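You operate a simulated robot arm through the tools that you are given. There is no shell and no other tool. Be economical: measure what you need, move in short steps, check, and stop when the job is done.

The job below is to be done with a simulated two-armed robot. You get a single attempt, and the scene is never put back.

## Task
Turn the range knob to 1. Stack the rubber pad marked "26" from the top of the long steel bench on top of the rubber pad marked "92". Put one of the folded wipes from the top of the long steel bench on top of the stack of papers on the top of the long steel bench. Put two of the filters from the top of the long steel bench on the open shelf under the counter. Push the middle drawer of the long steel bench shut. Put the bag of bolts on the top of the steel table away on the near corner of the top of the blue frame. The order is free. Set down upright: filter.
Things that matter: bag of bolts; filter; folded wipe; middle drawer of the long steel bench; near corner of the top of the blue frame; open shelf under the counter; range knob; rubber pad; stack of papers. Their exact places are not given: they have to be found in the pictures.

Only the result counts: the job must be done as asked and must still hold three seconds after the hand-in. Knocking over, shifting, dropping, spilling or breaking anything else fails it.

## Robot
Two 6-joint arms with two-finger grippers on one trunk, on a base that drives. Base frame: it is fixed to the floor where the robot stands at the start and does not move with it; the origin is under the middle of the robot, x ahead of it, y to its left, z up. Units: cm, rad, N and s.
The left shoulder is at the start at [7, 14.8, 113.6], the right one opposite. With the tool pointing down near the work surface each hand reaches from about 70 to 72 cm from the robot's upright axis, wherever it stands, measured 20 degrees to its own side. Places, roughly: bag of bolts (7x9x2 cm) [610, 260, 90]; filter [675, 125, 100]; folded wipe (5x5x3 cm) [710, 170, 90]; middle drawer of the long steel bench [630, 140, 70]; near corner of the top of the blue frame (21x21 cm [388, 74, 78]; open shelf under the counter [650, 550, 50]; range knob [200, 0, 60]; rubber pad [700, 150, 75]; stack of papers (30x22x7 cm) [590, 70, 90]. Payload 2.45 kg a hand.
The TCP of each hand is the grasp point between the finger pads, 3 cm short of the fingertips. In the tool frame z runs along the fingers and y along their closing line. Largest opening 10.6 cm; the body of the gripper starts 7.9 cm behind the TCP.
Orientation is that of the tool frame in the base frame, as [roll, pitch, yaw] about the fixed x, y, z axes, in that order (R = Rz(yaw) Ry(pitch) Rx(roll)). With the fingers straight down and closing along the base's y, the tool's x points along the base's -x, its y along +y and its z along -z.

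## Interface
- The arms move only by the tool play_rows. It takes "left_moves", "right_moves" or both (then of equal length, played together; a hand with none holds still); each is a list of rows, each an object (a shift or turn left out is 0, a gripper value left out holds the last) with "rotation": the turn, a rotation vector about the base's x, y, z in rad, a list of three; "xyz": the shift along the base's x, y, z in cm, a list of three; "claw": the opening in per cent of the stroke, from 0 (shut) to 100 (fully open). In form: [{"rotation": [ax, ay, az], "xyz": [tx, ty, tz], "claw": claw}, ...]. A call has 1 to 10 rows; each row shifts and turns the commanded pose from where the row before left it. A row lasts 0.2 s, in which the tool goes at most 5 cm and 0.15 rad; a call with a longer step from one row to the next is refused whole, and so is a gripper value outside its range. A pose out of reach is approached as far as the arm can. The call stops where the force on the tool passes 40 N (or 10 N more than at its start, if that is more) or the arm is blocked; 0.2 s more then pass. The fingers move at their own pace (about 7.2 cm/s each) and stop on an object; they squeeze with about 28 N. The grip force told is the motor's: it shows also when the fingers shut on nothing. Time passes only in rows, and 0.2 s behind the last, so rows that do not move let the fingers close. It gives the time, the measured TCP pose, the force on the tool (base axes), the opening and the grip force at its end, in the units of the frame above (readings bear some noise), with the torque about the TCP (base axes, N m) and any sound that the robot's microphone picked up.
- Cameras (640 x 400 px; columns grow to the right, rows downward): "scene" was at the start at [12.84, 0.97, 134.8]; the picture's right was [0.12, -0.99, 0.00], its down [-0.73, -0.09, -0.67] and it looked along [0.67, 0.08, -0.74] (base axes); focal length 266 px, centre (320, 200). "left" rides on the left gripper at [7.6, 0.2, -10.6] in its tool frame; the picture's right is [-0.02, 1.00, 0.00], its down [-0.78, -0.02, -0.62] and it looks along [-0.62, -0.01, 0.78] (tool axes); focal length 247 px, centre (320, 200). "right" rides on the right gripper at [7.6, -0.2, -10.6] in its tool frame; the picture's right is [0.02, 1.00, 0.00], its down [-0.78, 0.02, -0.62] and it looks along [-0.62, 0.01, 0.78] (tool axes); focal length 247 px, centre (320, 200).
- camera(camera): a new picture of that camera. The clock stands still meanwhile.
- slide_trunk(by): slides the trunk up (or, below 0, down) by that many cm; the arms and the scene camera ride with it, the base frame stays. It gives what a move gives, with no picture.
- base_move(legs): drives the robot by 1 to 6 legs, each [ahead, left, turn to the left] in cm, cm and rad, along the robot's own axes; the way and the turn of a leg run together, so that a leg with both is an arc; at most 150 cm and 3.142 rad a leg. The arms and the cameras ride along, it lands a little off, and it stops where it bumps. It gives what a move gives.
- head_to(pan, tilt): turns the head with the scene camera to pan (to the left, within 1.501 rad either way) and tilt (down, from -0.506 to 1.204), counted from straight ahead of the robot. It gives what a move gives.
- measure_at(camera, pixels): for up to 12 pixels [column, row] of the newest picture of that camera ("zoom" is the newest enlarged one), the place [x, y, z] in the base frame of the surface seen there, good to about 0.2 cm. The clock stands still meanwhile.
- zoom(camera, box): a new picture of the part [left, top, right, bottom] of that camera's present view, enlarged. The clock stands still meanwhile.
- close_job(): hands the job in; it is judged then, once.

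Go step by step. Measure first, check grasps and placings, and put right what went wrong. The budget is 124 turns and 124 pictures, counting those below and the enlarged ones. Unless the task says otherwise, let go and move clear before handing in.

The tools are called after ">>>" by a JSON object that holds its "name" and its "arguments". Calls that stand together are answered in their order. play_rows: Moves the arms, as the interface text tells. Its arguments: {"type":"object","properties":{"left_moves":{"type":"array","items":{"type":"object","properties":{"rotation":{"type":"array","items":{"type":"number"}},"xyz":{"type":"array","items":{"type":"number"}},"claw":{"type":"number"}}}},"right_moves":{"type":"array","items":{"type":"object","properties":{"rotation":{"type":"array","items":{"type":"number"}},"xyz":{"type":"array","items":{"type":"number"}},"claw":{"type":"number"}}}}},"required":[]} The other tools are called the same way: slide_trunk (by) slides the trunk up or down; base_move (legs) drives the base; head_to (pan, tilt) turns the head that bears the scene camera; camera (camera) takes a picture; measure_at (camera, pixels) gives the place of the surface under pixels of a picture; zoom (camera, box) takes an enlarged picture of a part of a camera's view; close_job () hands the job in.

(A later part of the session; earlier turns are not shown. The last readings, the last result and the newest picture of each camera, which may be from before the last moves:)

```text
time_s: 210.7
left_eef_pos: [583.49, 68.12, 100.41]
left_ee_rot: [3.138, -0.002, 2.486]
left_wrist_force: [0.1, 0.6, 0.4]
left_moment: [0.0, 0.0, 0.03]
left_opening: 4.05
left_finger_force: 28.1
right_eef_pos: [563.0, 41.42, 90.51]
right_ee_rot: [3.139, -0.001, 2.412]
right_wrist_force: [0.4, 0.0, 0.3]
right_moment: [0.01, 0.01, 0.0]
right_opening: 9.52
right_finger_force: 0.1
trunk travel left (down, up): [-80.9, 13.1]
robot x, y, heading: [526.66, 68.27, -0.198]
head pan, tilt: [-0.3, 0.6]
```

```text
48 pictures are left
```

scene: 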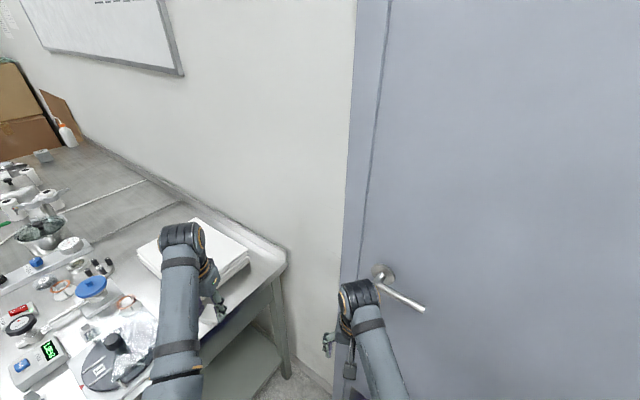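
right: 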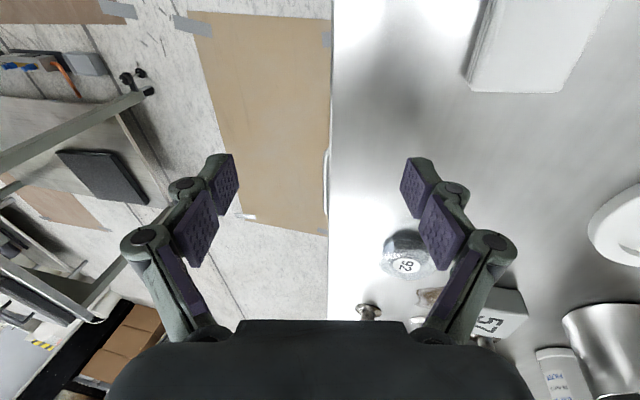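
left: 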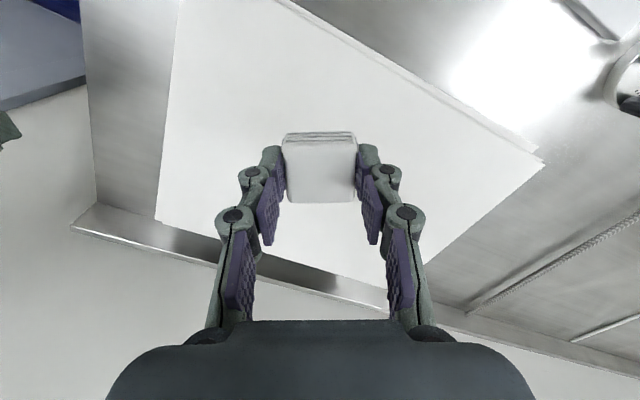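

The wipe is above the papers. Lowering to TCP z≈96.2 and releasing.

>>> {"name": "play_rows", "arguments": {"left_moves": [{"xyz": [1, -0.5, -2]}, {"xyz": [0.5, 0, -2.2]}, {}, {"claw": 60}, {}, {}, {"xyz": [0, 0, 2]}, {"xyz": [0, 0, 3]}, {"xyz": [0, 0, 2]}]}}

>>> {"name": "camera", "arguments": {"camera": "left"}}

```text
time_s: 212.7
left_eef_pos: [585.41, 67.53, 103.04]
left_ee_rot: [3.138, -0.001, 2.485]
left_wrist_force: [0.3, 0.4, 0.3]
left_moment: [0.01, 0.01, -0.04]
left_opening: 6.35
left_finger_force: 0.0
right_eef_pos: [562.97, 41.47, 90.55]
right_ee_rot: [-3.141, -0.002, 2.412]
right_wrist_force: [-0.2, 0.3, -0.2]
right_moment: [0.02, -0.01, -0.03]
right_opening: 9.52
right_finger_force: 0.1
trunk travel left (down, up): [-80.9, 13.1]
robot x, y, heading: [526.29, 67.63, -0.193]
head pan, tilt: [-0.3, 0.6]
```

```text
47 pictures are left
```

left: 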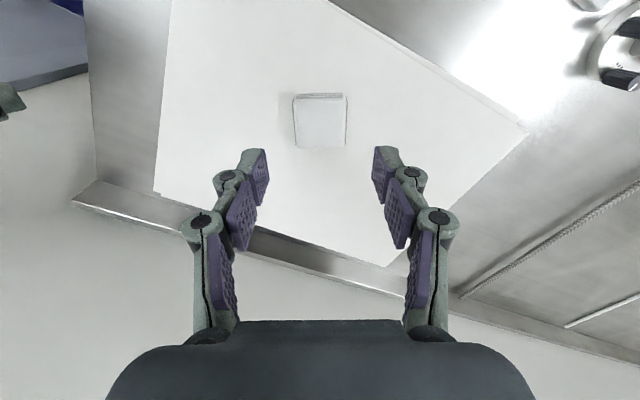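

The wipe rests on the papers. Next the bag: I'll back out and drive down the aisle with the hands facing along it, to beside the steel table's far corner.

>>> {"name": "base_move", "arguments": {"legs": [[-54.5, -4.3, 0], [0, 0, 0.651], [45.2, 51.4, 0], [87, -2.7, 0], [75, -2.7, 0]]}}

>>> {"name": "head_to", "arguments": {"pan": 1.3, "tilt": 0.7}}

>>> {"name": "camera", "arguments": {"camera": "scene"}}

```text
time_s: 228.8
left_eef_pos: [683.72, 244.26, 103.07]
left_ee_rot: [3.138, 0.0, -3.14]
left_wrist_force: [-0.3, -0.6, 0.0]
left_moment: [0.03, 0.03, 0.01]
left_opening: 6.36
left_finger_force: 0.0
right_eef_pos: [681.81, 209.68, 90.58]
right_ee_rot: [-3.14, -0.002, 3.069]
right_wrist_force: [0.8, -1.1, -0.2]
right_moment: [-0.01, 0.03, 0.0]
right_opening: 9.54
right_finger_force: 0.0
trunk travel left (down, up): [-80.9, 13.1]
robot x, y, heading: [636.66, 208.38, 0.46]
head pan, tilt: [-0.3, 0.6]
```

```text
time_s: 230.5
left_eef_pos: [683.73, 244.15, 103.02]
left_ee_rot: [3.138, 0.001, -3.14]
left_wrist_force: [0.6, -0.1, 0.2]
left_moment: [0.02, -0.05, 0.0]
left_opening: 6.38
left_finger_force: 0.0
right_eef_pos: [681.91, 209.81, 90.53]
right_ee_rot: [-3.14, 0.0, 3.069]
right_wrist_force: [1.0, 0.6, 0.6]
right_moment: [0.0, -0.01, -0.01]
right_opening: 9.52
right_finger_force: 0.1
trunk travel left (down, up): [-80.9, 13.1]
robot x, y, heading: [636.9, 208.52, 0.461]
head pan, tilt: [1.3, 0.7]
```

```text
46 pictures are left
```

scene: 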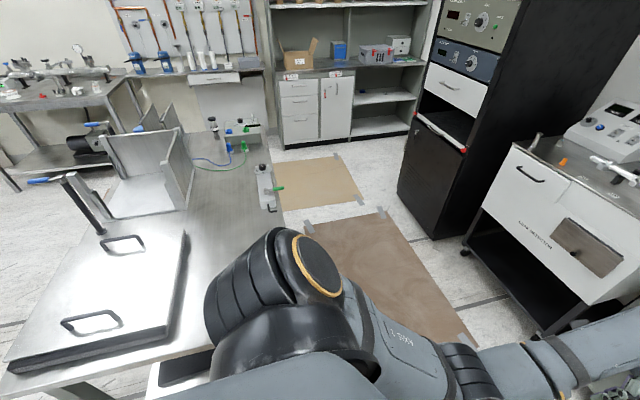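

The bag isn't visible yet; probably hidden by my shoulder. I'll turn the base left somewhat and look again.

>>> {"name": "base_move", "arguments": {"legs": [[0, 0, 0.8]]}}

>>> {"name": "head_to", "arguments": {"pan": 0.7, "tilt": 0.85}}

>>> {"name": "camera", "arguments": {"camera": "scene"}}

```text
time_s: 233.0
left_eef_pos: [643.74, 267.15, 102.9]
left_ee_rot: [3.137, 0.0, -2.342]
left_wrist_force: [-0.1, -0.6, 0.1]
left_moment: [0.02, -0.02, 0.03]
left_opening: 6.34
left_finger_force: 0.0
right_eef_pos: [667.09, 241.72, 90.61]
right_ee_rot: [-3.141, -0.002, -2.414]
right_wrist_force: [0.5, -0.2, -0.5]
right_moment: [-0.02, -0.01, 0.0]
right_opening: 9.53
right_finger_force: 0.0
trunk travel left (down, up): [-80.9, 13.1]
robot x, y, heading: [636.66, 208.09, 1.257]
head pan, tilt: [1.3, 0.7]
```

```text
time_s: 234.0
left_eef_pos: [643.9, 267.14, 103.01]
left_ee_rot: [3.138, 0.0, -2.339]
left_wrist_force: [-0.1, 0.2, -0.8]
left_moment: [-0.01, 0.0, 0.0]
left_opening: 6.34
left_finger_force: 0.1
right_eef_pos: [667.18, 241.73, 90.5]
right_ee_rot: [-3.141, -0.002, -2.412]
right_wrist_force: [0.9, 0.5, -0.6]
right_moment: [0.01, 0.0, 0.0]
right_opening: 9.57
right_finger_force: 0.0
trunk travel left (down, up): [-80.9, 13.1]
robot x, y, heading: [636.58, 208.49, 1.259]
head pan, tilt: [0.7, 0.85]
```

```text
45 pictures are left
```

scene: 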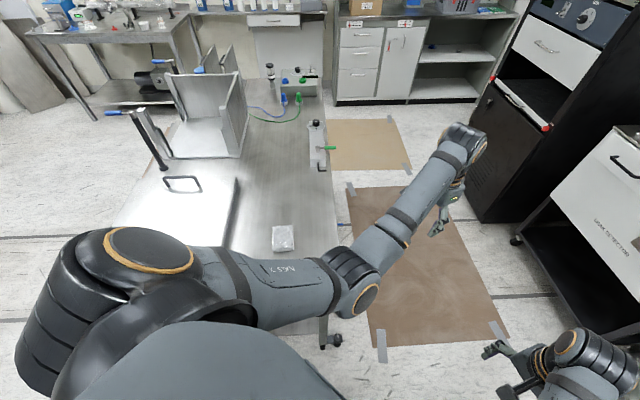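

The bag is at (283,238) on the steel table. I'll zoom and measure it.

>>> {"name": "zoom", "arguments": {"camera": "scene", "box": [243, 210, 323, 260]}}

>>> {"name": "measure_at", "arguments": {"camera": "zoom", "pixels": [[320, 220], [235, 130], [405, 130], [235, 300], [405, 310], [320, 130], [320, 320], [180, 220]]}}

>>> {"name": "measure_at", "arguments": {"camera": "scene", "pixels": [[230, 230], [235, 180], [315, 120], [330, 170], [340, 240], [430, 100], [470, 60], [380, 130], [470, 95], [450, 45]]}}

```text
8.00 times, centred on (283, 235) of scene
```

zoom: 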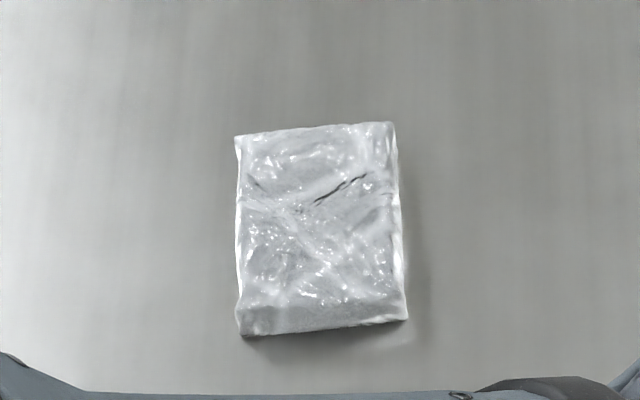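

```text
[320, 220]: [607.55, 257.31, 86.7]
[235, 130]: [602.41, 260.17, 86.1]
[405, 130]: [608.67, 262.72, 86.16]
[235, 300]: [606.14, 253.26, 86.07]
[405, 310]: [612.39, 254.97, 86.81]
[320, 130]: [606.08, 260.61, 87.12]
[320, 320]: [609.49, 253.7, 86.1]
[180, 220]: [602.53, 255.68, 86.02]
```

```text
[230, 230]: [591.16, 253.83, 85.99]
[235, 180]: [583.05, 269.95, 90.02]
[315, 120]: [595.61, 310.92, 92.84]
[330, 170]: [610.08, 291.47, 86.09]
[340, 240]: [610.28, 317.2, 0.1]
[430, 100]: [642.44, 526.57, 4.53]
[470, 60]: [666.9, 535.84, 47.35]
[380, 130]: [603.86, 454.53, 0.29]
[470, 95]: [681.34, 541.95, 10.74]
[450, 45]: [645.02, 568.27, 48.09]
```

The bag's centre is ≈[607.5,257,87], its 7 cm side along (0.93,0.37). I'll shift slightly and turn to face it with the left hand.

>>> {"name": "base_move", "arguments": {"legs": [[4, -6, 0], [0, 0, 0.768]]}}

>>> {"name": "camera", "arguments": {"camera": "left"}}

```text
time_s: 237.0
left_eef_pos: [609.27, 258.44, 102.98]
left_ee_rot: [3.139, -0.001, -1.597]
left_wrist_force: [-0.3, 0.6, -0.4]
left_moment: [-0.01, -0.01, 0.01]
left_opening: 6.38
left_finger_force: 0.1
right_eef_pos: [643.43, 255.54, 90.54]
right_ee_rot: [3.14, -0.003, -1.669]
right_wrist_force: [0.0, 0.1, -0.4]
right_moment: [-0.03, 0.0, 0.01]
right_opening: 9.55
right_finger_force: 0.1
trunk travel left (down, up): [-80.9, 13.1]
robot x, y, heading: [643.77, 210.4, 2.007]
head pan, tilt: [0.7, 0.85]
```

```text
43 pictures are left
```

left: 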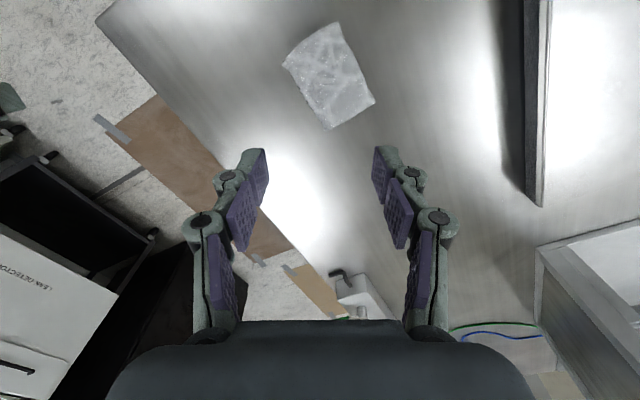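

I'll rotate the hand by +0.42, open wide and lower to z≈95 over the bag.

>>> {"name": "play_rows", "arguments": {"left_moves": [{"xyz": [-1.9, -1.2, 0], "rotation": [0, 0, 0.14], "claw": 100}, {"xyz": [0, 0, -2.5], "rotation": [0, 0, 0.14]}, {"xyz": [0, 0, -3], "rotation": [0, 0, 0.14]}, {"xyz": [0, 0, -2.5]}, {}]}}

>>> {"name": "camera", "arguments": {"camera": "left"}}

```text
time_s: 238.2
left_eef_pos: [607.35, 257.57, 94.53]
left_ee_rot: [3.138, 0.0, -1.175]
left_wrist_force: [0.1, -0.3, 0.2]
left_moment: [0.01, 0.02, 0.03]
left_opening: 10.61
left_finger_force: 0.0
left hand out of reach, approached as far as the arm can: row 1
right_eef_pos: [643.49, 255.64, 90.56]
right_ee_rot: [-3.141, -0.003, -1.668]
right_wrist_force: [-0.4, -0.5, -0.9]
right_moment: [0.01, 0.01, 0.0]
right_opening: 9.56
right_finger_force: 0.1
trunk travel left (down, up): [-80.9, 13.1]
robot x, y, heading: [644.06, 210.73, 2.009]
head pan, tilt: [0.7, 0.85]
```

```text
42 pictures are left
```

left: 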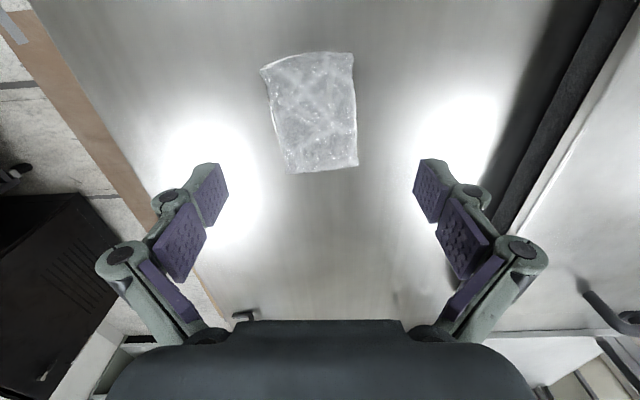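

Centred. Descending and gripping the bag.

>>> {"name": "play_rows", "arguments": {"left_moves": [{"xyz": [0.3, 0, -2.6]}, {"xyz": [0, 0, -2.5]}, {}, {"claw": 0}, {}, {}, {}, {"xyz": [0, 0, 3]}, {"xyz": [0, 0, 4]}, {"xyz": [0, 0, 4]}]}}

>>> {"name": "camera", "arguments": {"camera": "left"}}

```text
time_s: 240.4
left_eef_pos: [607.33, 257.59, 100.49]
left_ee_rot: [3.139, 0.0, -1.177]
left_wrist_force: [0.0, 0.5, -0.8]
left_moment: [0.04, -0.02, -0.02]
left_opening: 6.12
left_finger_force: 28.6
right_eef_pos: [643.4, 255.61, 90.55]
right_ee_rot: [-3.141, -0.004, -1.667]
right_wrist_force: [0.9, 0.5, -0.5]
right_moment: [0.03, 0.0, -0.01]
right_opening: 9.56
right_finger_force: 0.1
trunk travel left (down, up): [-80.9, 13.1]
robot x, y, heading: [643.68, 210.33, 2.009]
head pan, tilt: [0.7, 0.85]
```

```text
41 pictures are left
```

left: 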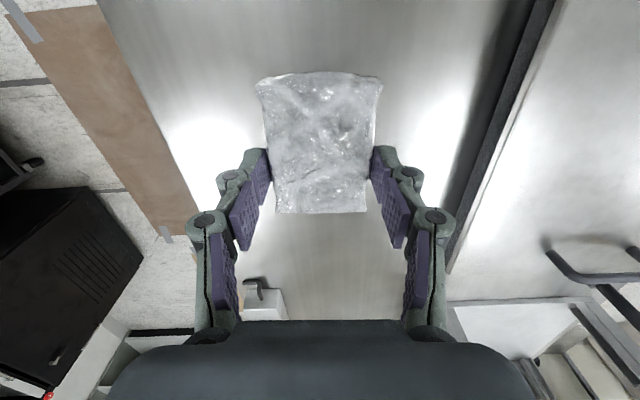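

The bag is held. I'll reverse out of the aisle to the open floor and turn toward the blue frame.

>>> {"name": "base_move", "arguments": {"legs": [[0, 0, -1.553], [-87, 2.7, 0], [-84, 2.7, 0], [-105, 80, 0], [0, 0, -1.3]]}}

>>> {"name": "head_to", "arguments": {"pan": -0.2, "tilt": 0.8}}

>>> {"name": "camera", "arguments": {"camera": "scene"}}

```text
time_s: 262.3
left_eef_pos: [405.39, 134.51, 100.4]
left_ee_rot: [3.139, 0.0, 2.186]
left_wrist_force: [-0.1, 0.4, -0.1]
left_moment: [-0.02, -0.03, 0.02]
left_opening: 6.1
left_finger_force: 27.9
right_eef_pos: [369.91, 128.54, 90.56]
right_ee_rot: [3.141, -0.004, 1.694]
right_wrist_force: [-0.7, 0.1, -0.3]
right_moment: [0.01, 0.0, -0.02]
right_opening: 9.51
right_finger_force: 0.0
trunk travel left (down, up): [-80.9, 13.1]
robot x, y, heading: [359.88, 172.5, -0.916]
head pan, tilt: [0.7, 0.85]
```

```text
time_s: 263.5
left_eef_pos: [405.41, 134.5, 100.34]
left_ee_rot: [3.138, -0.003, 2.187]
left_wrist_force: [0.7, 0.0, -1.3]
left_moment: [0.0, 0.02, 0.03]
left_opening: 6.15
left_finger_force: 28.4
right_eef_pos: [369.84, 128.56, 90.55]
right_ee_rot: [3.141, -0.002, 1.693]
right_wrist_force: [0.0, 0.1, -0.7]
right_moment: [-0.02, -0.04, -0.03]
right_opening: 9.5
right_finger_force: 0.2
trunk travel left (down, up): [-80.9, 13.1]
robot x, y, heading: [360.03, 172.35, -0.916]
head pan, tilt: [-0.201, 0.799]
```

```text
40 pictures are left
```

scene: 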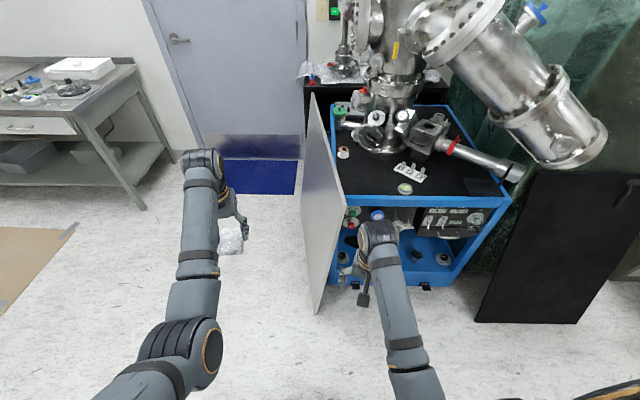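

>>> {"name": "zoom", "arguments": {"camera": "scene", "box": [300, 90, 540, 290]}}

>>> {"name": "measure_at", "arguments": {"camera": "scene", "pixels": [[345, 195], [508, 195], [337, 120], [370, 175], [360, 185], [405, 187], [412, 170], [345, 153], [450, 180], [380, 160], [320, 150], [318, 90]]}}

```text
2.00 times, centred on (420, 190) of scene
```

zoom: 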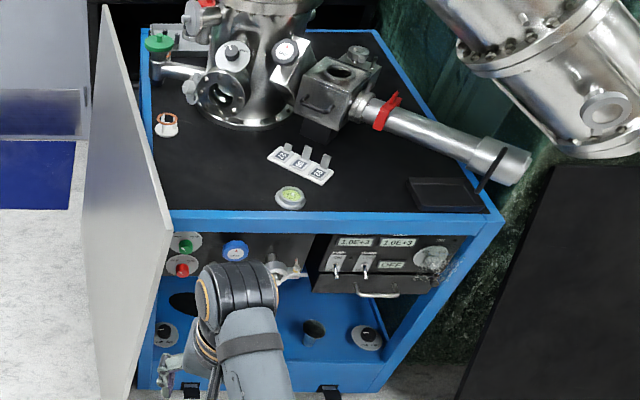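

```text
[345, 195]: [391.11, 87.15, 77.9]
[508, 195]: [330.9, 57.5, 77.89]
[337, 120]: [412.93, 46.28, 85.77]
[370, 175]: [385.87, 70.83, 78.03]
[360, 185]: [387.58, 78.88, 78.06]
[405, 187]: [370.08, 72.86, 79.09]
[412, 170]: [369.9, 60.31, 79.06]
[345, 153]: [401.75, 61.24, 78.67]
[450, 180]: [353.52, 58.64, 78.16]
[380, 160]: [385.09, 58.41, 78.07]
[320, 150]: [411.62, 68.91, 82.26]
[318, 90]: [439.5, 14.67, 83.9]
```

The frame's near corner is at [391,87,78]; the free patch centre ≈[387.5,73.5]. I'll drive so the left hand hovers there.

>>> {"name": "base_move", "arguments": {"legs": [[36, -39.7, 0], [0, 0, -0.197]]}}

>>> {"name": "camera", "arguments": {"camera": "left"}}

>>> {"name": "camera", "arguments": {"camera": "scene"}}

```text
time_s: 267.3
left_eef_pos: [389.26, 74.61, 100.38]
left_ee_rot: [3.138, -0.002, 1.994]
left_wrist_force: [0.4, 0.1, -0.6]
left_moment: [-0.01, 0.01, 0.02]
left_opening: 6.13
left_finger_force: 28.1
right_eef_pos: [353.1, 75.6, 90.49]
right_ee_rot: [3.141, -0.004, 1.5]
right_wrist_force: [0.1, 0.3, 0.1]
right_moment: [0.02, -0.02, -0.01]
right_opening: 9.53
right_finger_force: 0.0
trunk travel left (down, up): [-80.9, 13.1]
robot x, y, heading: [351.62, 121.02, -1.108]
head pan, tilt: [-0.201, 0.799]
```

```text
38 pictures are left
```

left: 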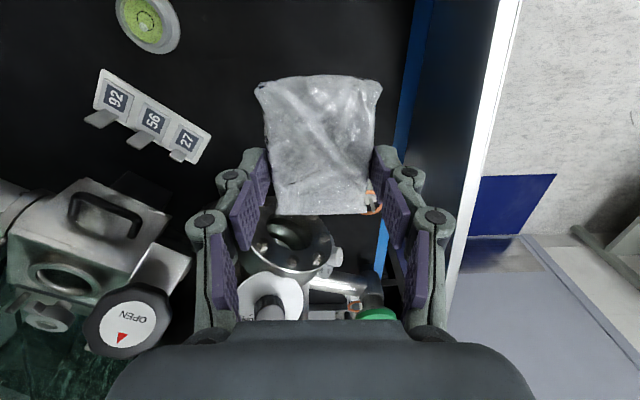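

```text
37 pictures are left
```

scene: 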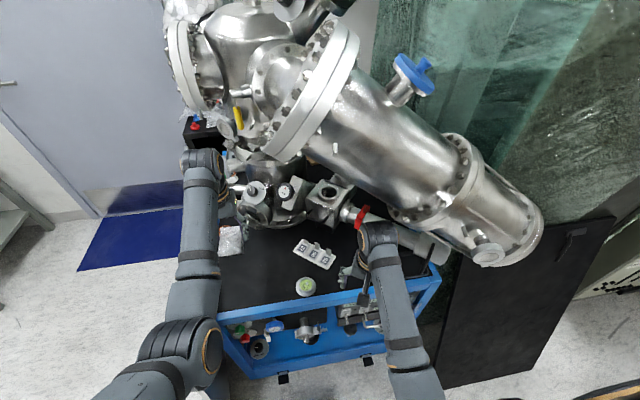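

The bag hovers over the corner. I'll nudge 2 cm inward, lower the trunk 5 cm, then lower the hand to z≈81.8.

>>> {"name": "slide_trunk", "arguments": {"by": -5}}

>>> {"name": "play_rows", "arguments": {"left_moves": [{"xyz": [-0.9, -0.5, -2]}, {"xyz": [-0.9, -0.5, -3]}, {"xyz": [0, 0, -3]}, {"xyz": [0, 0, -2.5]}, {"xyz": [0, 0, -1.5]}, {}]}}

>>> {"name": "camera", "arguments": {"camera": "left"}}

```text
time_s: 268.2
left_eef_pos: [389.09, 74.59, 95.38]
left_ee_rot: [3.139, 0.002, 1.991]
left_wrist_force: [1.3, 0.6, -1.8]
left_moment: [-0.01, 0.0, -0.02]
left_opening: 6.13
left_finger_force: 28.1
right_eef_pos: [353.22, 75.63, 85.5]
right_ee_rot: [-3.141, -0.001, 1.501]
right_wrist_force: [0.9, 0.2, 0.0]
right_moment: [-0.04, 0.01, 0.0]
right_opening: 9.52
right_finger_force: 0.1
trunk travel left (down, up): [-75.9, 18.1]
robot x, y, heading: [351.72, 120.8, -1.109]
head pan, tilt: [-0.201, 0.799]
```

```text
time_s: 269.6
left_eef_pos: [387.47, 73.56, 83.28]
left_ee_rot: [3.138, -0.001, 1.991]
left_wrist_force: [0.0, 0.6, -0.8]
left_moment: [-0.02, 0.01, -0.03]
left_opening: 6.15
left_finger_force: 28.3
right_eef_pos: [353.16, 75.56, 85.58]
right_ee_rot: [3.14, -0.004, 1.5]
right_wrist_force: [-0.7, 0.2, 0.1]
right_moment: [-0.02, 0.0, 0.0]
right_opening: 9.56
right_finger_force: 0.0
trunk travel left (down, up): [-75.9, 18.1]
robot x, y, heading: [351.48, 121.03, -1.107]
head pan, tilt: [-0.201, 0.799]
```

```text
36 pictures are left
```

left: 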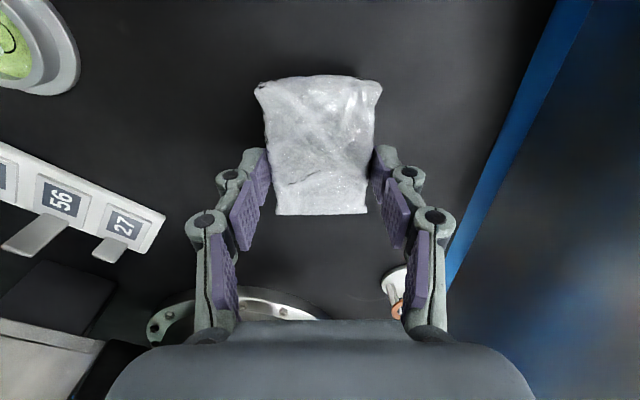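

The bag is just above the surface with clear space around. Lowering 1.7 cm and releasing.

>>> {"name": "play_rows", "arguments": {"left_moves": [{"xyz": [0, 0, -0.9]}, {"xyz": [0, 0, -0.8]}, {}, {"claw": 78}, {}, {}, {"xyz": [0, 0, 3]}, {"xyz": [0, 0, 4]}, {"xyz": [0, 0, 4]}, {"xyz": [0, 0, 3]}]}}

>>> {"name": "camera", "arguments": {"camera": "left"}}

```text
time_s: 271.8
left_eef_pos: [387.2, 73.64, 95.91]
left_ee_rot: [3.138, -0.001, 1.992]
left_wrist_force: [0.5, 0.1, 0.2]
left_moment: [-0.02, 0.01, -0.02]
left_opening: 8.25
left_finger_force: 0.2
right_eef_pos: [353.24, 75.54, 85.51]
right_ee_rot: [-3.141, -0.002, 1.5]
right_wrist_force: [0.6, 0.4, 0.9]
right_moment: [0.02, 0.0, 0.01]
right_opening: 9.55
right_finger_force: 0.0
trunk travel left (down, up): [-75.9, 18.1]
robot x, y, heading: [351.52, 120.8, -1.111]
head pan, tilt: [-0.201, 0.799]
```

```text
35 pictures are left
```

left: 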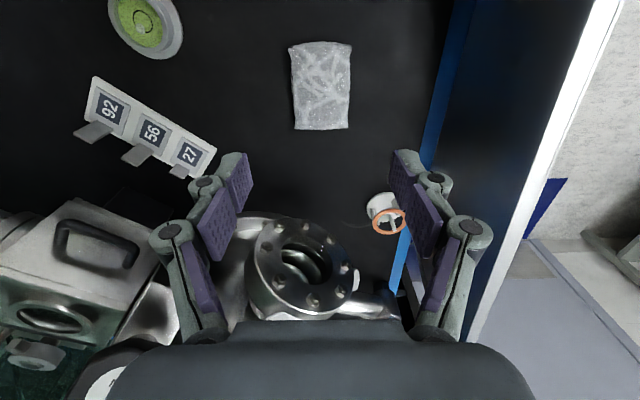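

The bag lies on the frame's near corner. Next the filters: I'll back off, raise the trunk and return along the bench aisle facing the bench, to the filters near s≈45.

>>> {"name": "slide_trunk", "arguments": {"by": 12}}

>>> {"name": "base_move", "arguments": {"legs": [[-60, 0, 0], [51, 66, 0], [51, 66, 0], [0, 65, 0], [0, 65, 0]]}}

>>> {"name": "head_to", "arguments": {"pan": 0.1, "tilt": 0.8}}

>>> {"name": "camera", "arguments": {"camera": "scene"}}

```text
time_s: 273.3
left_eef_pos: [387.32, 73.64, 108.02]
left_ee_rot: [3.14, 0.001, 1.99]
left_wrist_force: [0.0, -0.1, -0.8]
left_moment: [0.0, 0.0, 0.01]
left_opening: 8.27
left_finger_force: 0.0
right_eef_pos: [353.12, 75.93, 97.56]
right_ee_rot: [3.139, -0.001, 1.5]
right_wrist_force: [-0.4, 0.5, 1.0]
right_moment: [0.02, 0.03, -0.03]
right_opening: 9.54
right_finger_force: 0.0
trunk travel left (down, up): [-87.9, 6.1]
robot x, y, heading: [351.82, 120.61, -1.113]
head pan, tilt: [-0.201, 0.799]
```

```text
time_s: 291.3
left_eef_pos: [641.95, 156.26, 107.88]
left_ee_rot: [3.139, 0.001, 1.987]
left_wrist_force: [0.0, 0.6, -0.1]
left_moment: [-0.03, -0.02, 0.01]
left_opening: 8.29
left_finger_force: 0.1
right_eef_pos: [607.79, 158.51, 97.52]
right_ee_rot: [-3.141, -0.003, 1.491]
right_wrist_force: [-0.6, 0.4, 0.8]
right_moment: [0.03, 0.01, 0.02]
right_opening: 9.55
right_finger_force: 0.1
trunk travel left (down, up): [-87.9, 6.1]
robot x, y, heading: [606.97, 203.87, -1.118]
head pan, tilt: [-0.201, 0.799]
```

```text
time_s: 292.1
left_eef_pos: [641.96, 156.35, 107.89]
left_ee_rot: [3.139, -0.002, 1.986]
left_wrist_force: [-0.4, 1.0, 0.4]
left_moment: [-0.02, 0.01, 0.01]
left_opening: 8.28
left_finger_force: 0.1
right_eef_pos: [607.91, 158.44, 97.58]
right_ee_rot: [-3.141, -0.002, 1.492]
right_wrist_force: [-0.3, 0.5, 0.9]
right_moment: [0.01, -0.01, 0.02]
right_opening: 9.53
right_finger_force: 0.0
trunk travel left (down, up): [-87.9, 6.1]
robot x, y, heading: [606.95, 203.81, -1.115]
head pan, tilt: [0.099, 0.799]
```

```text
34 pictures are left
```

scene: 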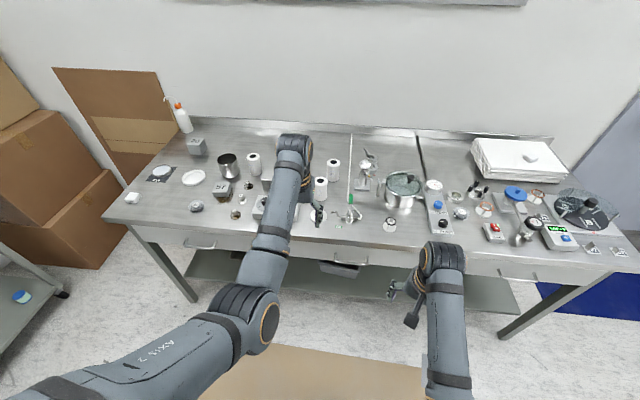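

I'm in front of the filters. Zooming to locate F1 (320,187), F2 (333,170), F3 (254,163).

>>> {"name": "zoom", "arguments": {"camera": "scene", "box": [300, 140, 400, 240]}}

>>> {"name": "measure_at", "arguments": {"camera": "zoom", "pixels": [[240, 170], [295, 85], [240, 200], [220, 170], [265, 170], [275, 85], [315, 85], [405, 115], [430, 190], [240, 155], [295, 73]]}}

```text
4.00 times, centred on (350, 190) of scene
```

zoom: 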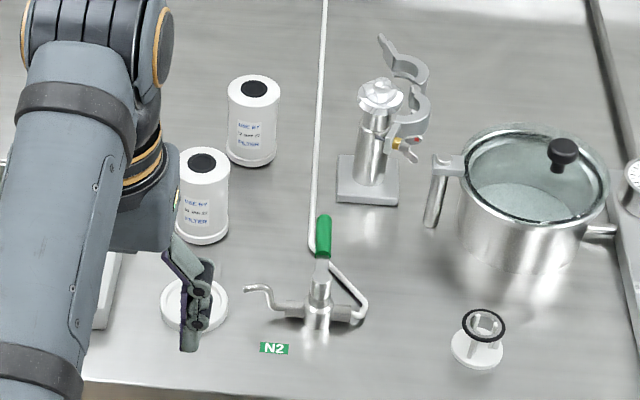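

```text
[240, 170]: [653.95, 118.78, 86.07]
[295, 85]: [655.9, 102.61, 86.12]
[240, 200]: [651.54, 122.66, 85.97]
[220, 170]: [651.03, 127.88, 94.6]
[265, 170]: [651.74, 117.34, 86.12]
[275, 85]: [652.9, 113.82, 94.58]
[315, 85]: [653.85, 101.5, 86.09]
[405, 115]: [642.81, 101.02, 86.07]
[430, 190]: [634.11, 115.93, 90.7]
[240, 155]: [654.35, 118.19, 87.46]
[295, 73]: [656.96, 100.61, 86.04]
```

Both front filters have free space around them. Measuring top centres.

>>> {"name": "measure_at", "arguments": {"camera": "zoom", "pixels": [[202, 162], [254, 88], [202, 180], [254, 106], [182, 165], [222, 165], [234, 92], [274, 92], [202, 150], [254, 78]]}}

>>> {"name": "play_rows", "arguments": {"left_moves": [{"claw": 100}, {}], "right_moves": [{"claw": 100}, {}]}}

>>> {"name": "base_move", "arguments": {"legs": [[26, 0, 0]]}}

>>> {"name": "camera", "arguments": {"camera": "left"}}

```text
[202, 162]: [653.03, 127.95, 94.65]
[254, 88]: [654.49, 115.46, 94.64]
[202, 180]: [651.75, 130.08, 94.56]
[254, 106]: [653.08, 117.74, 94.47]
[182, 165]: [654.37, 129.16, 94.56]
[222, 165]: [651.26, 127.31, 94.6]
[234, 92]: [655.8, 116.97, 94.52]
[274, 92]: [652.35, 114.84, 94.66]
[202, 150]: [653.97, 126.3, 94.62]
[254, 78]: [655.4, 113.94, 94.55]
```

```text
time_s: 292.7
left_eef_pos: [641.95, 156.41, 107.85]
left_ee_rot: [3.139, 0.0, 1.985]
left_wrist_force: [-1.0, 0.8, -0.2]
left_moment: [-0.01, 0.0, 0.01]
left_opening: 10.62
left_finger_force: 0.0
right_eef_pos: [607.86, 158.58, 97.55]
right_ee_rot: [-3.141, -0.002, 1.493]
right_wrist_force: [0.2, -0.3, -0.3]
right_moment: [0.02, 0.01, -0.01]
right_opening: 10.61
right_finger_force: 0.1
trunk travel left (down, up): [-87.9, 6.1]
robot x, y, heading: [606.45, 203.91, -1.122]
head pan, tilt: [0.099, 0.799]
```

```text
time_s: 294.6
left_eef_pos: [653.27, 133.13, 108.03]
left_ee_rot: [3.138, 0.0, 1.985]
left_wrist_force: [-0.5, 0.0, 0.2]
left_moment: [0.03, -0.03, 0.0]
left_opening: 10.61
left_finger_force: 0.1
right_eef_pos: [619.22, 135.38, 97.61]
right_ee_rot: [3.141, -0.002, 1.492]
right_wrist_force: [0.5, 0.6, 1.4]
right_moment: [-0.03, 0.0, 0.03]
right_opening: 10.59
right_finger_force: 0.0
trunk travel left (down, up): [-87.9, 6.1]
robot x, y, heading: [618.15, 180.28, -1.112]
head pan, tilt: [0.099, 0.799]
```

```text
32 pictures are left
```

left: 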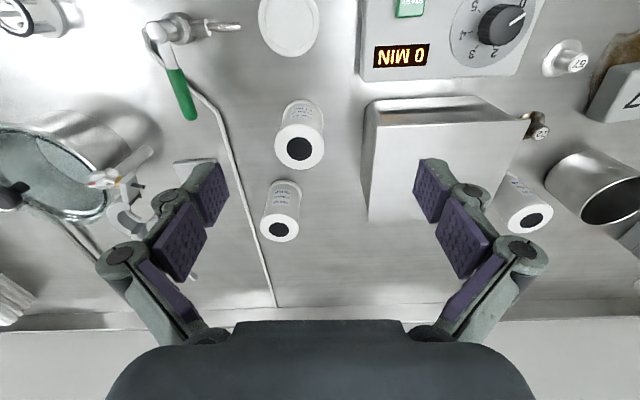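

F1's centre is ≈[652.9,127.9]. The metal box is near, so I'll narrow the fingers; also a small base step and trunk drop for reach, right hand closed.

>>> {"name": "play_rows", "arguments": {"left_moves": [{"claw": 72}, {}], "right_moves": [{"claw": 0}, {}]}}

>>> {"name": "base_move", "arguments": {"legs": [[3, 0, 0]]}}

>>> {"name": "slide_trunk", "arguments": {"by": -4}}

>>> {"name": "camera", "arguments": {"camera": "left"}}

>>> {"name": "measure_at", "arguments": {"camera": "left", "pixels": [[299, 165], [299, 170], [285, 250]]}}

```text
time_s: 295.2
left_eef_pos: [653.3, 133.0, 107.89]
left_ee_rot: [3.138, 0.002, 1.986]
left_wrist_force: [-0.2, -0.2, 0.9]
left_moment: [0.03, -0.01, -0.03]
left_opening: 7.61
left_finger_force: 0.0
right_eef_pos: [619.2, 135.33, 97.57]
right_ee_rot: [-3.141, -0.002, 1.494]
right_wrist_force: [-0.1, -0.4, 0.1]
right_moment: [0.01, 0.01, 0.0]
right_opening: 2.55
right_finger_force: 2.5
trunk travel left (down, up): [-87.9, 6.1]
robot x, y, heading: [618.09, 181.0, -1.113]
head pan, tilt: [0.099, 0.799]
```

```text
time_s: 296.0
left_eef_pos: [654.39, 130.83, 108.33]
left_ee_rot: [3.139, 0.006, 1.985]
left_wrist_force: [-0.6, 0.9, 0.5]
left_moment: [-0.07, -0.07, 0.01]
left_opening: 7.63
left_finger_force: 0.0
right_eef_pos: [620.39, 133.1, 97.85]
right_ee_rot: [3.137, 0.001, 1.489]
right_wrist_force: [-0.5, 1.4, 0.9]
right_moment: [-0.08, -0.01, 0.0]
right_opening: 0.02
right_finger_force: 28.2
trunk travel left (down, up): [-87.9, 6.1]
robot x, y, heading: [619.43, 177.68, -1.113]
head pan, tilt: [0.099, 0.799]
```

```text
time_s: 296.9
left_eef_pos: [654.62, 130.12, 103.76]
left_ee_rot: [3.14, -0.003, 1.984]
left_wrist_force: [0.8, 0.4, -0.2]
left_moment: [0.02, -0.03, 0.04]
left_opening: 7.61
left_finger_force: 0.0
right_eef_pos: [620.57, 132.54, 93.55]
right_ee_rot: [-3.14, -0.003, 1.491]
right_wrist_force: [-0.2, -1.0, 0.3]
right_moment: [-0.02, 0.03, 0.0]
right_opening: 0.01
right_finger_force: 28.1
trunk travel left (down, up): [-83.9, 10.1]
robot x, y, heading: [619.26, 177.66, -1.125]
head pan, tilt: [0.099, 0.799]
```

```text
31 pictures are left
```

left: 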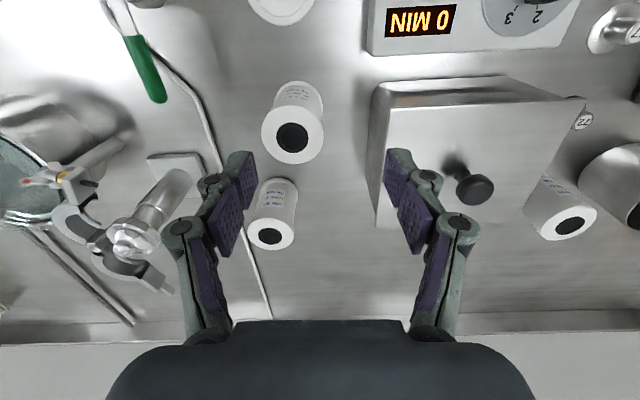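

```text
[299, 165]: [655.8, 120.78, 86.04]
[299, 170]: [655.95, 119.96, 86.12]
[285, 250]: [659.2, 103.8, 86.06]
```

I'll measure the top centres exactly in this view.

>>> {"name": "measure_at", "arguments": {"camera": "left", "pixels": [[270, 130], [314, 130], [292, 118], [292, 155], [252, 225], [290, 232], [270, 250], [380, 150], [376, 130], [470, 190], [150, 240]]}}

```text
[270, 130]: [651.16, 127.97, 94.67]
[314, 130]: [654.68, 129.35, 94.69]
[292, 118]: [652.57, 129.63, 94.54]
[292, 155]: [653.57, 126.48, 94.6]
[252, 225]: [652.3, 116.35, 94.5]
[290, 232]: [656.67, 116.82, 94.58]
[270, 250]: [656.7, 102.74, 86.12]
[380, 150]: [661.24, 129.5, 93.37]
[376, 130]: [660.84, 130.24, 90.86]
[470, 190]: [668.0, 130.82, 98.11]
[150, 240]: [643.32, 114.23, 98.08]
```

F1's centre: [653.0,128.2]. Moving over it and descending to z≈91.5, then gripping and lifting.

>>> {"name": "play_rows", "arguments": {"left_moves": [{"xyz": [-1.6, -1.9, 0]}, {"xyz": [0, 0, -3]}, {"xyz": [0, 0, -3]}, {"xyz": [0, 0, -3]}, {"xyz": [0, 0, -3.2]}, {}, {"claw": 0}, {}, {}, {}]}}

>>> {"name": "camera", "arguments": {"camera": "left"}}

```text
time_s: 299.1
left_eef_pos: [653.01, 128.65, 91.83]
left_ee_rot: [3.137, -0.001, 1.983]
left_wrist_force: [-0.3, -0.6, 0.8]
left_moment: [0.03, 0.03, 0.0]
left_opening: 5.3
left_finger_force: 28.5
right_eef_pos: [620.4, 132.58, 93.46]
right_ee_rot: [3.141, -0.005, 1.491]
right_wrist_force: [0.2, 0.5, 0.0]
right_moment: [-0.01, 0.02, -0.02]
right_opening: 0.01
right_finger_force: 27.9
trunk travel left (down, up): [-83.9, 10.1]
robot x, y, heading: [619.58, 178.0, -1.119]
head pan, tilt: [0.099, 0.799]
```

```text
30 pictures are left
```

left: 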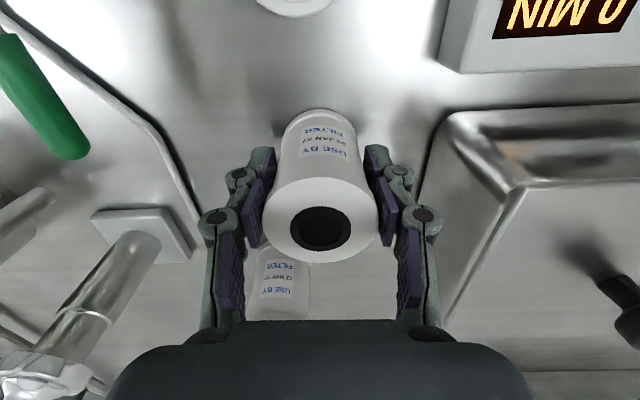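

F1 is gripped, but a vertical hand can't put it deep on a shelf under a counter. I'll release it, back off, and regrasp with the hand tilted forward (55°), so it can go onto the shelf upright.

>>> {"name": "play_rows", "arguments": {"left_moves": [{"claw": 72}, {}, {}, {"xyz": [0, 0, 4]}, {"xyz": [0, 0, 4]}, {"xyz": [0, 0, 4]}, {"xyz": [0, 0, 3]}]}}

>>> {"name": "base_move", "arguments": {"legs": [[-20, 0, 0]]}}

>>> {"name": "play_rows", "arguments": {"left_moves": [{"rotation": [-0.128, -0.056, 0], "xyz": [0.8, -1.83, 0]}, {"rotation": [-0.128, -0.056, 0], "xyz": [0.8, -1.83, 0]}, {"rotation": [-0.128, -0.056, 0], "xyz": [0.8, -1.83, 0]}, {"rotation": [-0.128, -0.056, 0], "xyz": [0.8, -1.83, 0]}, {"rotation": [-0.128, -0.056, 0], "xyz": [0.8, -1.83, 0]}, {"rotation": [-0.128, -0.056, 0], "xyz": [0.8, -1.83, 0]}, {"rotation": [-0.128, -0.056, 0]}, {}]}}

```text
time_s: 300.6
left_eef_pos: [652.9, 128.6, 106.81]
left_ee_rot: [3.136, -0.002, 1.985]
left_wrist_force: [0.2, -0.9, -0.1]
left_moment: [0.03, 0.01, -0.01]
left_opening: 7.67
left_finger_force: 0.0
right_eef_pos: [620.43, 132.59, 93.54]
right_ee_rot: [-3.14, -0.002, 1.489]
right_wrist_force: [0.4, -0.5, -0.5]
right_moment: [-0.01, 0.0, 0.0]
right_opening: 0.0
right_finger_force: 27.9
trunk travel left (down, up): [-83.9, 10.1]
robot x, y, heading: [619.38, 178.03, -1.117]
head pan, tilt: [0.099, 0.799]
```

```text
time_s: 302.2
left_eef_pos: [644.31, 146.08, 106.58]
left_ee_rot: [3.137, -0.004, 1.983]
left_wrist_force: [0.5, -0.2, -0.2]
left_moment: [0.01, 0.02, -0.03]
left_opening: 7.64
left_finger_force: 0.1
right_eef_pos: [611.85, 150.43, 93.47]
right_ee_rot: [-3.139, -0.007, 1.489]
right_wrist_force: [-0.3, -0.1, -0.1]
right_moment: [0.01, 0.02, -0.03]
right_opening: 0.01
right_finger_force: 28.2
trunk travel left (down, up): [-83.9, 10.1]
robot x, y, heading: [610.91, 195.58, -1.118]
head pan, tilt: [0.099, 0.799]
```

```text
time_s: 304.2
left_eef_pos: [654.57, 136.35, 108.06]
left_ee_rot: [2.968, 1.007, 1.885]
left_wrist_force: [0.4, -0.9, -0.4]
left_moment: [0.0, -0.03, -0.04]
left_opening: 7.63
left_finger_force: 0.1
right_eef_pos: [611.71, 150.68, 93.47]
right_ee_rot: [3.14, -0.003, 1.49]
right_wrist_force: [0.3, 0.3, 0.3]
right_moment: [-0.01, 0.0, 0.01]
right_opening: 0.01
right_finger_force: 27.7
trunk travel left (down, up): [-83.9, 10.1]
robot x, y, heading: [611.14, 195.67, -1.115]
head pan, tilt: [0.099, 0.799]
stopped in row 8 (left hand): the arm was blocked; the commanded pose is now the measured one
```

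The hand is now tilted (32° below horizontal). I'll level its closing line, move over F1 and lower straight down around it.

>>> {"name": "play_rows", "arguments": {"left_moves": [{"rotation": [-0.046, 0.08, 0.057], "xyz": [0, -1, -2]}, {"xyz": [-0.8, -3.6, 0]}, {"xyz": [-0.8, -3.6, 0]}, {"xyz": [0, 0, -3]}, {"xyz": [0, 0, -3]}, {}]}}

>>> {"name": "camera", "arguments": {"camera": "left"}}

```text
time_s: 305.6
left_eef_pos: [652.84, 128.03, 99.84]
left_ee_rot: [-3.131, 1.014, 2.095]
left_wrist_force: [0.6, 0.4, -0.3]
left_moment: [-0.01, 0.02, 0.0]
left_opening: 7.61
left_finger_force: 0.0
right_eef_pos: [611.81, 150.58, 93.59]
right_ee_rot: [3.141, -0.003, 1.49]
right_wrist_force: [-0.3, 0.1, 0.4]
right_moment: [0.0, 0.01, -0.03]
right_opening: 0.0
right_finger_force: 27.8
trunk travel left (down, up): [-83.9, 10.1]
robot x, y, heading: [610.72, 196.24, -1.119]
head pan, tilt: [0.099, 0.799]
```

```text
29 pictures are left
```

left: 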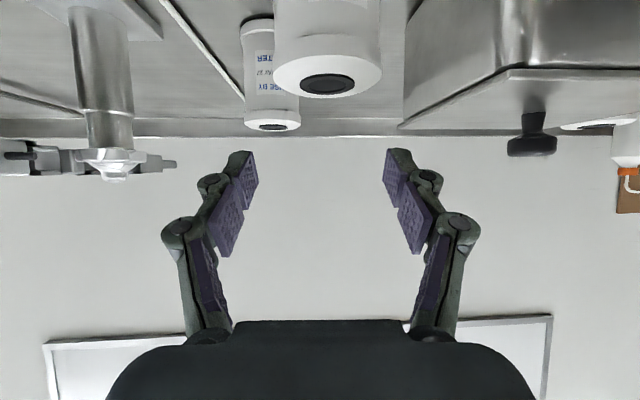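

Level and centred on F1. Lowering to z≈91.3 and gripping.

>>> {"name": "play_rows", "arguments": {"left_moves": [{"xyz": [0.2, 0.1, -3]}, {"xyz": [0, 0, -3]}, {"xyz": [0, 0, -2.5]}, {}, {"claw": 0}, {}, {}, {}, {"xyz": [0, 0, 3]}, {"xyz": [0, 0, 3]}]}}

>>> {"name": "zoom", "arguments": {"camera": "scene", "box": [220, 80, 460, 260]}}

```text
time_s: 307.9
left_eef_pos: [652.44, 126.91, 100.28]
left_ee_rot: [-3.135, 1.011, 2.093]
left_wrist_force: [0.5, 0.0, -1.0]
left_moment: [-0.01, 0.01, -0.01]
left_opening: 5.23
left_finger_force: 28.4
left hand out of reach, approached as far as the arm can: row 1, 2, 3, 9, 10
right_eef_pos: [611.64, 150.67, 93.54]
right_ee_rot: [3.141, -0.004, 1.489]
right_wrist_force: [-0.1, 0.5, 0.4]
right_moment: [0.0, 0.0, -0.01]
right_opening: 0.0
right_finger_force: 28.0
trunk travel left (down, up): [-83.9, 10.1]
robot x, y, heading: [610.77, 195.62, -1.118]
head pan, tilt: [0.099, 0.799]
```

```text
2.22 times, centred on (340, 170) of scene
```

zoom: 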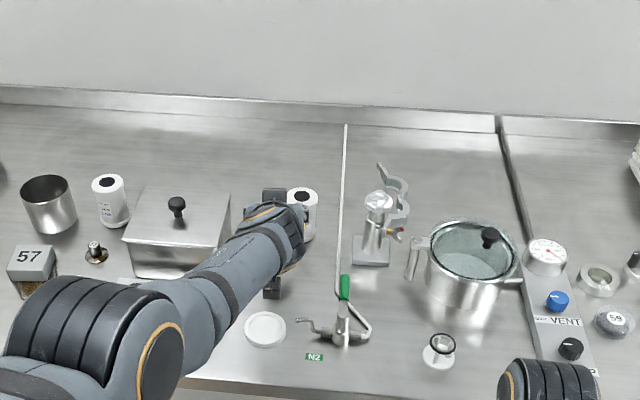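

Gripped (5.23 cm), though higher on the filter than intended due to reach. Checking by left camera.

>>> {"name": "camera", "arguments": {"camera": "left"}}

```text
27 pictures are left
```

left: 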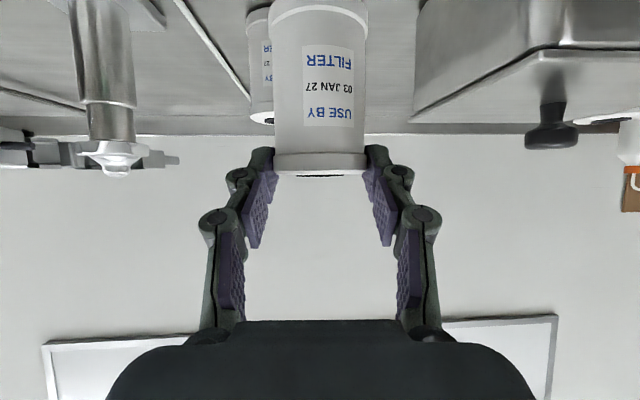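

The filter is held only by the fingertips at its upper rim. I'll measure its height, set it back, and regrasp with the base closer.

>>> {"name": "measure_at", "arguments": {"camera": "left", "pixels": [[320, 160], [320, 100], [320, 15], [300, 172], [340, 172], [258, 112], [262, 118]]}}

```text
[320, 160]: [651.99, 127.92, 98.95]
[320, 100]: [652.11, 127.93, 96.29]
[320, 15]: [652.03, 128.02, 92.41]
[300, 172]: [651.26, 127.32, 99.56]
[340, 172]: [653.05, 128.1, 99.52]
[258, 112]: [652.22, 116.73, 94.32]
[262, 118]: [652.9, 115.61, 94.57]
```

The filter was lifted 4.9 cm; the grip covers only its top 1.5 cm. I'll lower it by the trunk, release, rise, bring the base 10 cm closer with the hand drawn back the same amount.

>>> {"name": "slide_trunk", "arguments": {"by": -4.8}}

>>> {"name": "play_rows", "arguments": {"left_moves": [{"claw": 72}, {}, {}]}}

>>> {"name": "slide_trunk", "arguments": {"by": 8}}

>>> {"name": "play_rows", "arguments": {"left_moves": [{"xyz": [-1.4, 3, 0]}, {"xyz": [-1.4, 3, 0]}, {"xyz": [-1, 2, 0]}, {}]}}

>>> {"name": "base_move", "arguments": {"legs": [[10, 0, 0]]}}

>>> {"name": "camera", "arguments": {"camera": "left"}}

```text
time_s: 308.8
left_eef_pos: [652.53, 126.94, 95.5]
left_ee_rot: [-3.134, 1.014, 2.094]
left_wrist_force: [-0.5, 0.0, -1.8]
left_moment: [0.0, 0.02, -0.02]
left_opening: 5.24
left_finger_force: 28.0
right_eef_pos: [611.6, 150.68, 88.81]
right_ee_rot: [3.14, -0.003, 1.491]
right_wrist_force: [-1.0, 0.0, 0.1]
right_moment: [0.0, -0.04, -0.04]
right_opening: 0.0
right_finger_force: 28.4
trunk travel left (down, up): [-79.1, 14.9]
robot x, y, heading: [611.33, 195.4, -1.117]
head pan, tilt: [0.099, 0.799]
```

```text
time_s: 309.6
left_eef_pos: [652.42, 127.09, 95.59]
left_ee_rot: [-3.136, 1.014, 2.095]
left_wrist_force: [0.3, 0.3, -0.2]
left_moment: [0.03, 0.01, -0.02]
left_opening: 7.63
left_finger_force: 0.1
right_eef_pos: [611.74, 150.54, 88.77]
right_ee_rot: [-3.141, -0.001, 1.489]
right_wrist_force: [1.0, 0.1, 0.2]
right_moment: [0.0, -0.04, 0.01]
right_opening: 0.0
right_finger_force: 28.3
trunk travel left (down, up): [-79.1, 14.9]
robot x, y, heading: [610.77, 195.4, -1.117]
head pan, tilt: [0.099, 0.799]
```

```text
time_s: 310.7
left_eef_pos: [652.46, 127.04, 103.56]
left_ee_rot: [-3.135, 1.015, 2.095]
left_wrist_force: [-0.5, 0.3, -0.5]
left_moment: [0.01, -0.02, -0.02]
left_opening: 7.62
left_finger_force: 0.0
right_eef_pos: [611.79, 150.56, 96.72]
right_ee_rot: [-3.141, -0.004, 1.49]
right_wrist_force: [-0.2, 0.7, 0.0]
right_moment: [0.02, 0.02, -0.03]
right_opening: 0.02
right_finger_force: 28.0
trunk travel left (down, up): [-87.1, 6.9]
robot x, y, heading: [610.85, 195.69, -1.115]
head pan, tilt: [0.099, 0.799]
```

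```text
time_s: 311.7
left_eef_pos: [649.67, 128.14, 100.02]
left_ee_rot: [-3.136, 1.014, 2.094]
left_wrist_force: [-0.6, 0.1, -0.2]
left_moment: [0.05, 0.03, 0.01]
left_opening: 7.62
left_finger_force: 0.0
left hand out of reach, approached as far as the arm can: row 1, 2, 3
right_eef_pos: [611.71, 150.56, 96.67]
right_ee_rot: [-3.141, -0.004, 1.489]
right_wrist_force: [-0.2, -0.5, -0.8]
right_moment: [-0.01, 0.0, -0.03]
right_opening: 0.01
right_finger_force: 28.0
trunk travel left (down, up): [-87.1, 6.9]
robot x, y, heading: [610.43, 195.86, -1.116]
head pan, tilt: [0.099, 0.799]
```

```text
time_s: 312.9
left_eef_pos: [653.84, 119.54, 100.12]
left_ee_rot: [-3.135, 1.016, 2.095]
left_wrist_force: [-0.5, 0.8, -0.2]
left_moment: [-0.01, 0.03, -0.03]
left_opening: 7.63
left_finger_force: 0.1
right_eef_pos: [616.02, 142.01, 96.76]
right_ee_rot: [-3.141, -0.002, 1.491]
right_wrist_force: [-0.4, 0.5, -0.6]
right_moment: [-0.02, -0.01, 0.01]
right_opening: 0.0
right_finger_force: 28.2
trunk travel left (down, up): [-87.1, 6.9]
robot x, y, heading: [615.1, 186.96, -1.115]
head pan, tilt: [0.099, 0.799]
```

```text
26 pictures are left
```

left: 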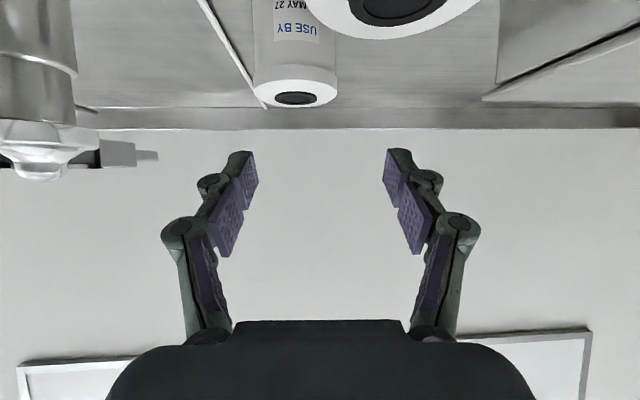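

The arm works best at this shape, so I'll place the hand with the base (back 5.8, left 2.1) over F1, then lower with the trunk.

>>> {"name": "base_move", "arguments": {"legs": [[-5.8, 2.1, 0]]}}

>>> {"name": "camera", "arguments": {"camera": "left"}}

>>> {"name": "measure_at", "arguments": {"camera": "left", "pixels": [[330, 30], [330, 60], [300, 60], [360, 60], [330, 75], [330, 90]]}}

```text
time_s: 313.8
left_eef_pos: [653.37, 125.21, 99.64]
left_ee_rot: [-3.138, 1.01, 2.093]
left_wrist_force: [-1.2, -1.2, -0.7]
left_moment: [0.01, -0.02, 0.01]
left_opening: 7.64
left_finger_force: 0.0
right_eef_pos: [615.48, 147.49, 96.55]
right_ee_rot: [-3.141, -0.009, 1.492]
right_wrist_force: [-0.2, -0.5, 0.4]
right_moment: [0.07, 0.01, 0.04]
right_opening: 0.0
right_finger_force: 28.4
trunk travel left (down, up): [-87.1, 6.9]
robot x, y, heading: [614.19, 193.03, -1.118]
head pan, tilt: [0.099, 0.799]
```

```text
25 pictures are left
```

left: 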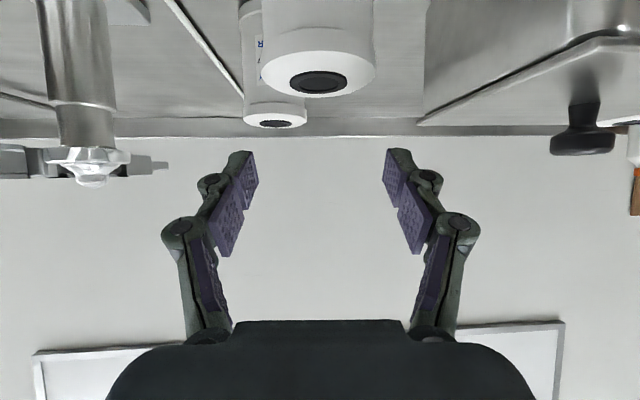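

```text
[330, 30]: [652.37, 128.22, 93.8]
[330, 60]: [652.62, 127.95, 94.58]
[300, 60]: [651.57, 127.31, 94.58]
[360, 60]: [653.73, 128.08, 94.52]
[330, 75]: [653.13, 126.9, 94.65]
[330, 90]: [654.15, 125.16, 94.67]
```

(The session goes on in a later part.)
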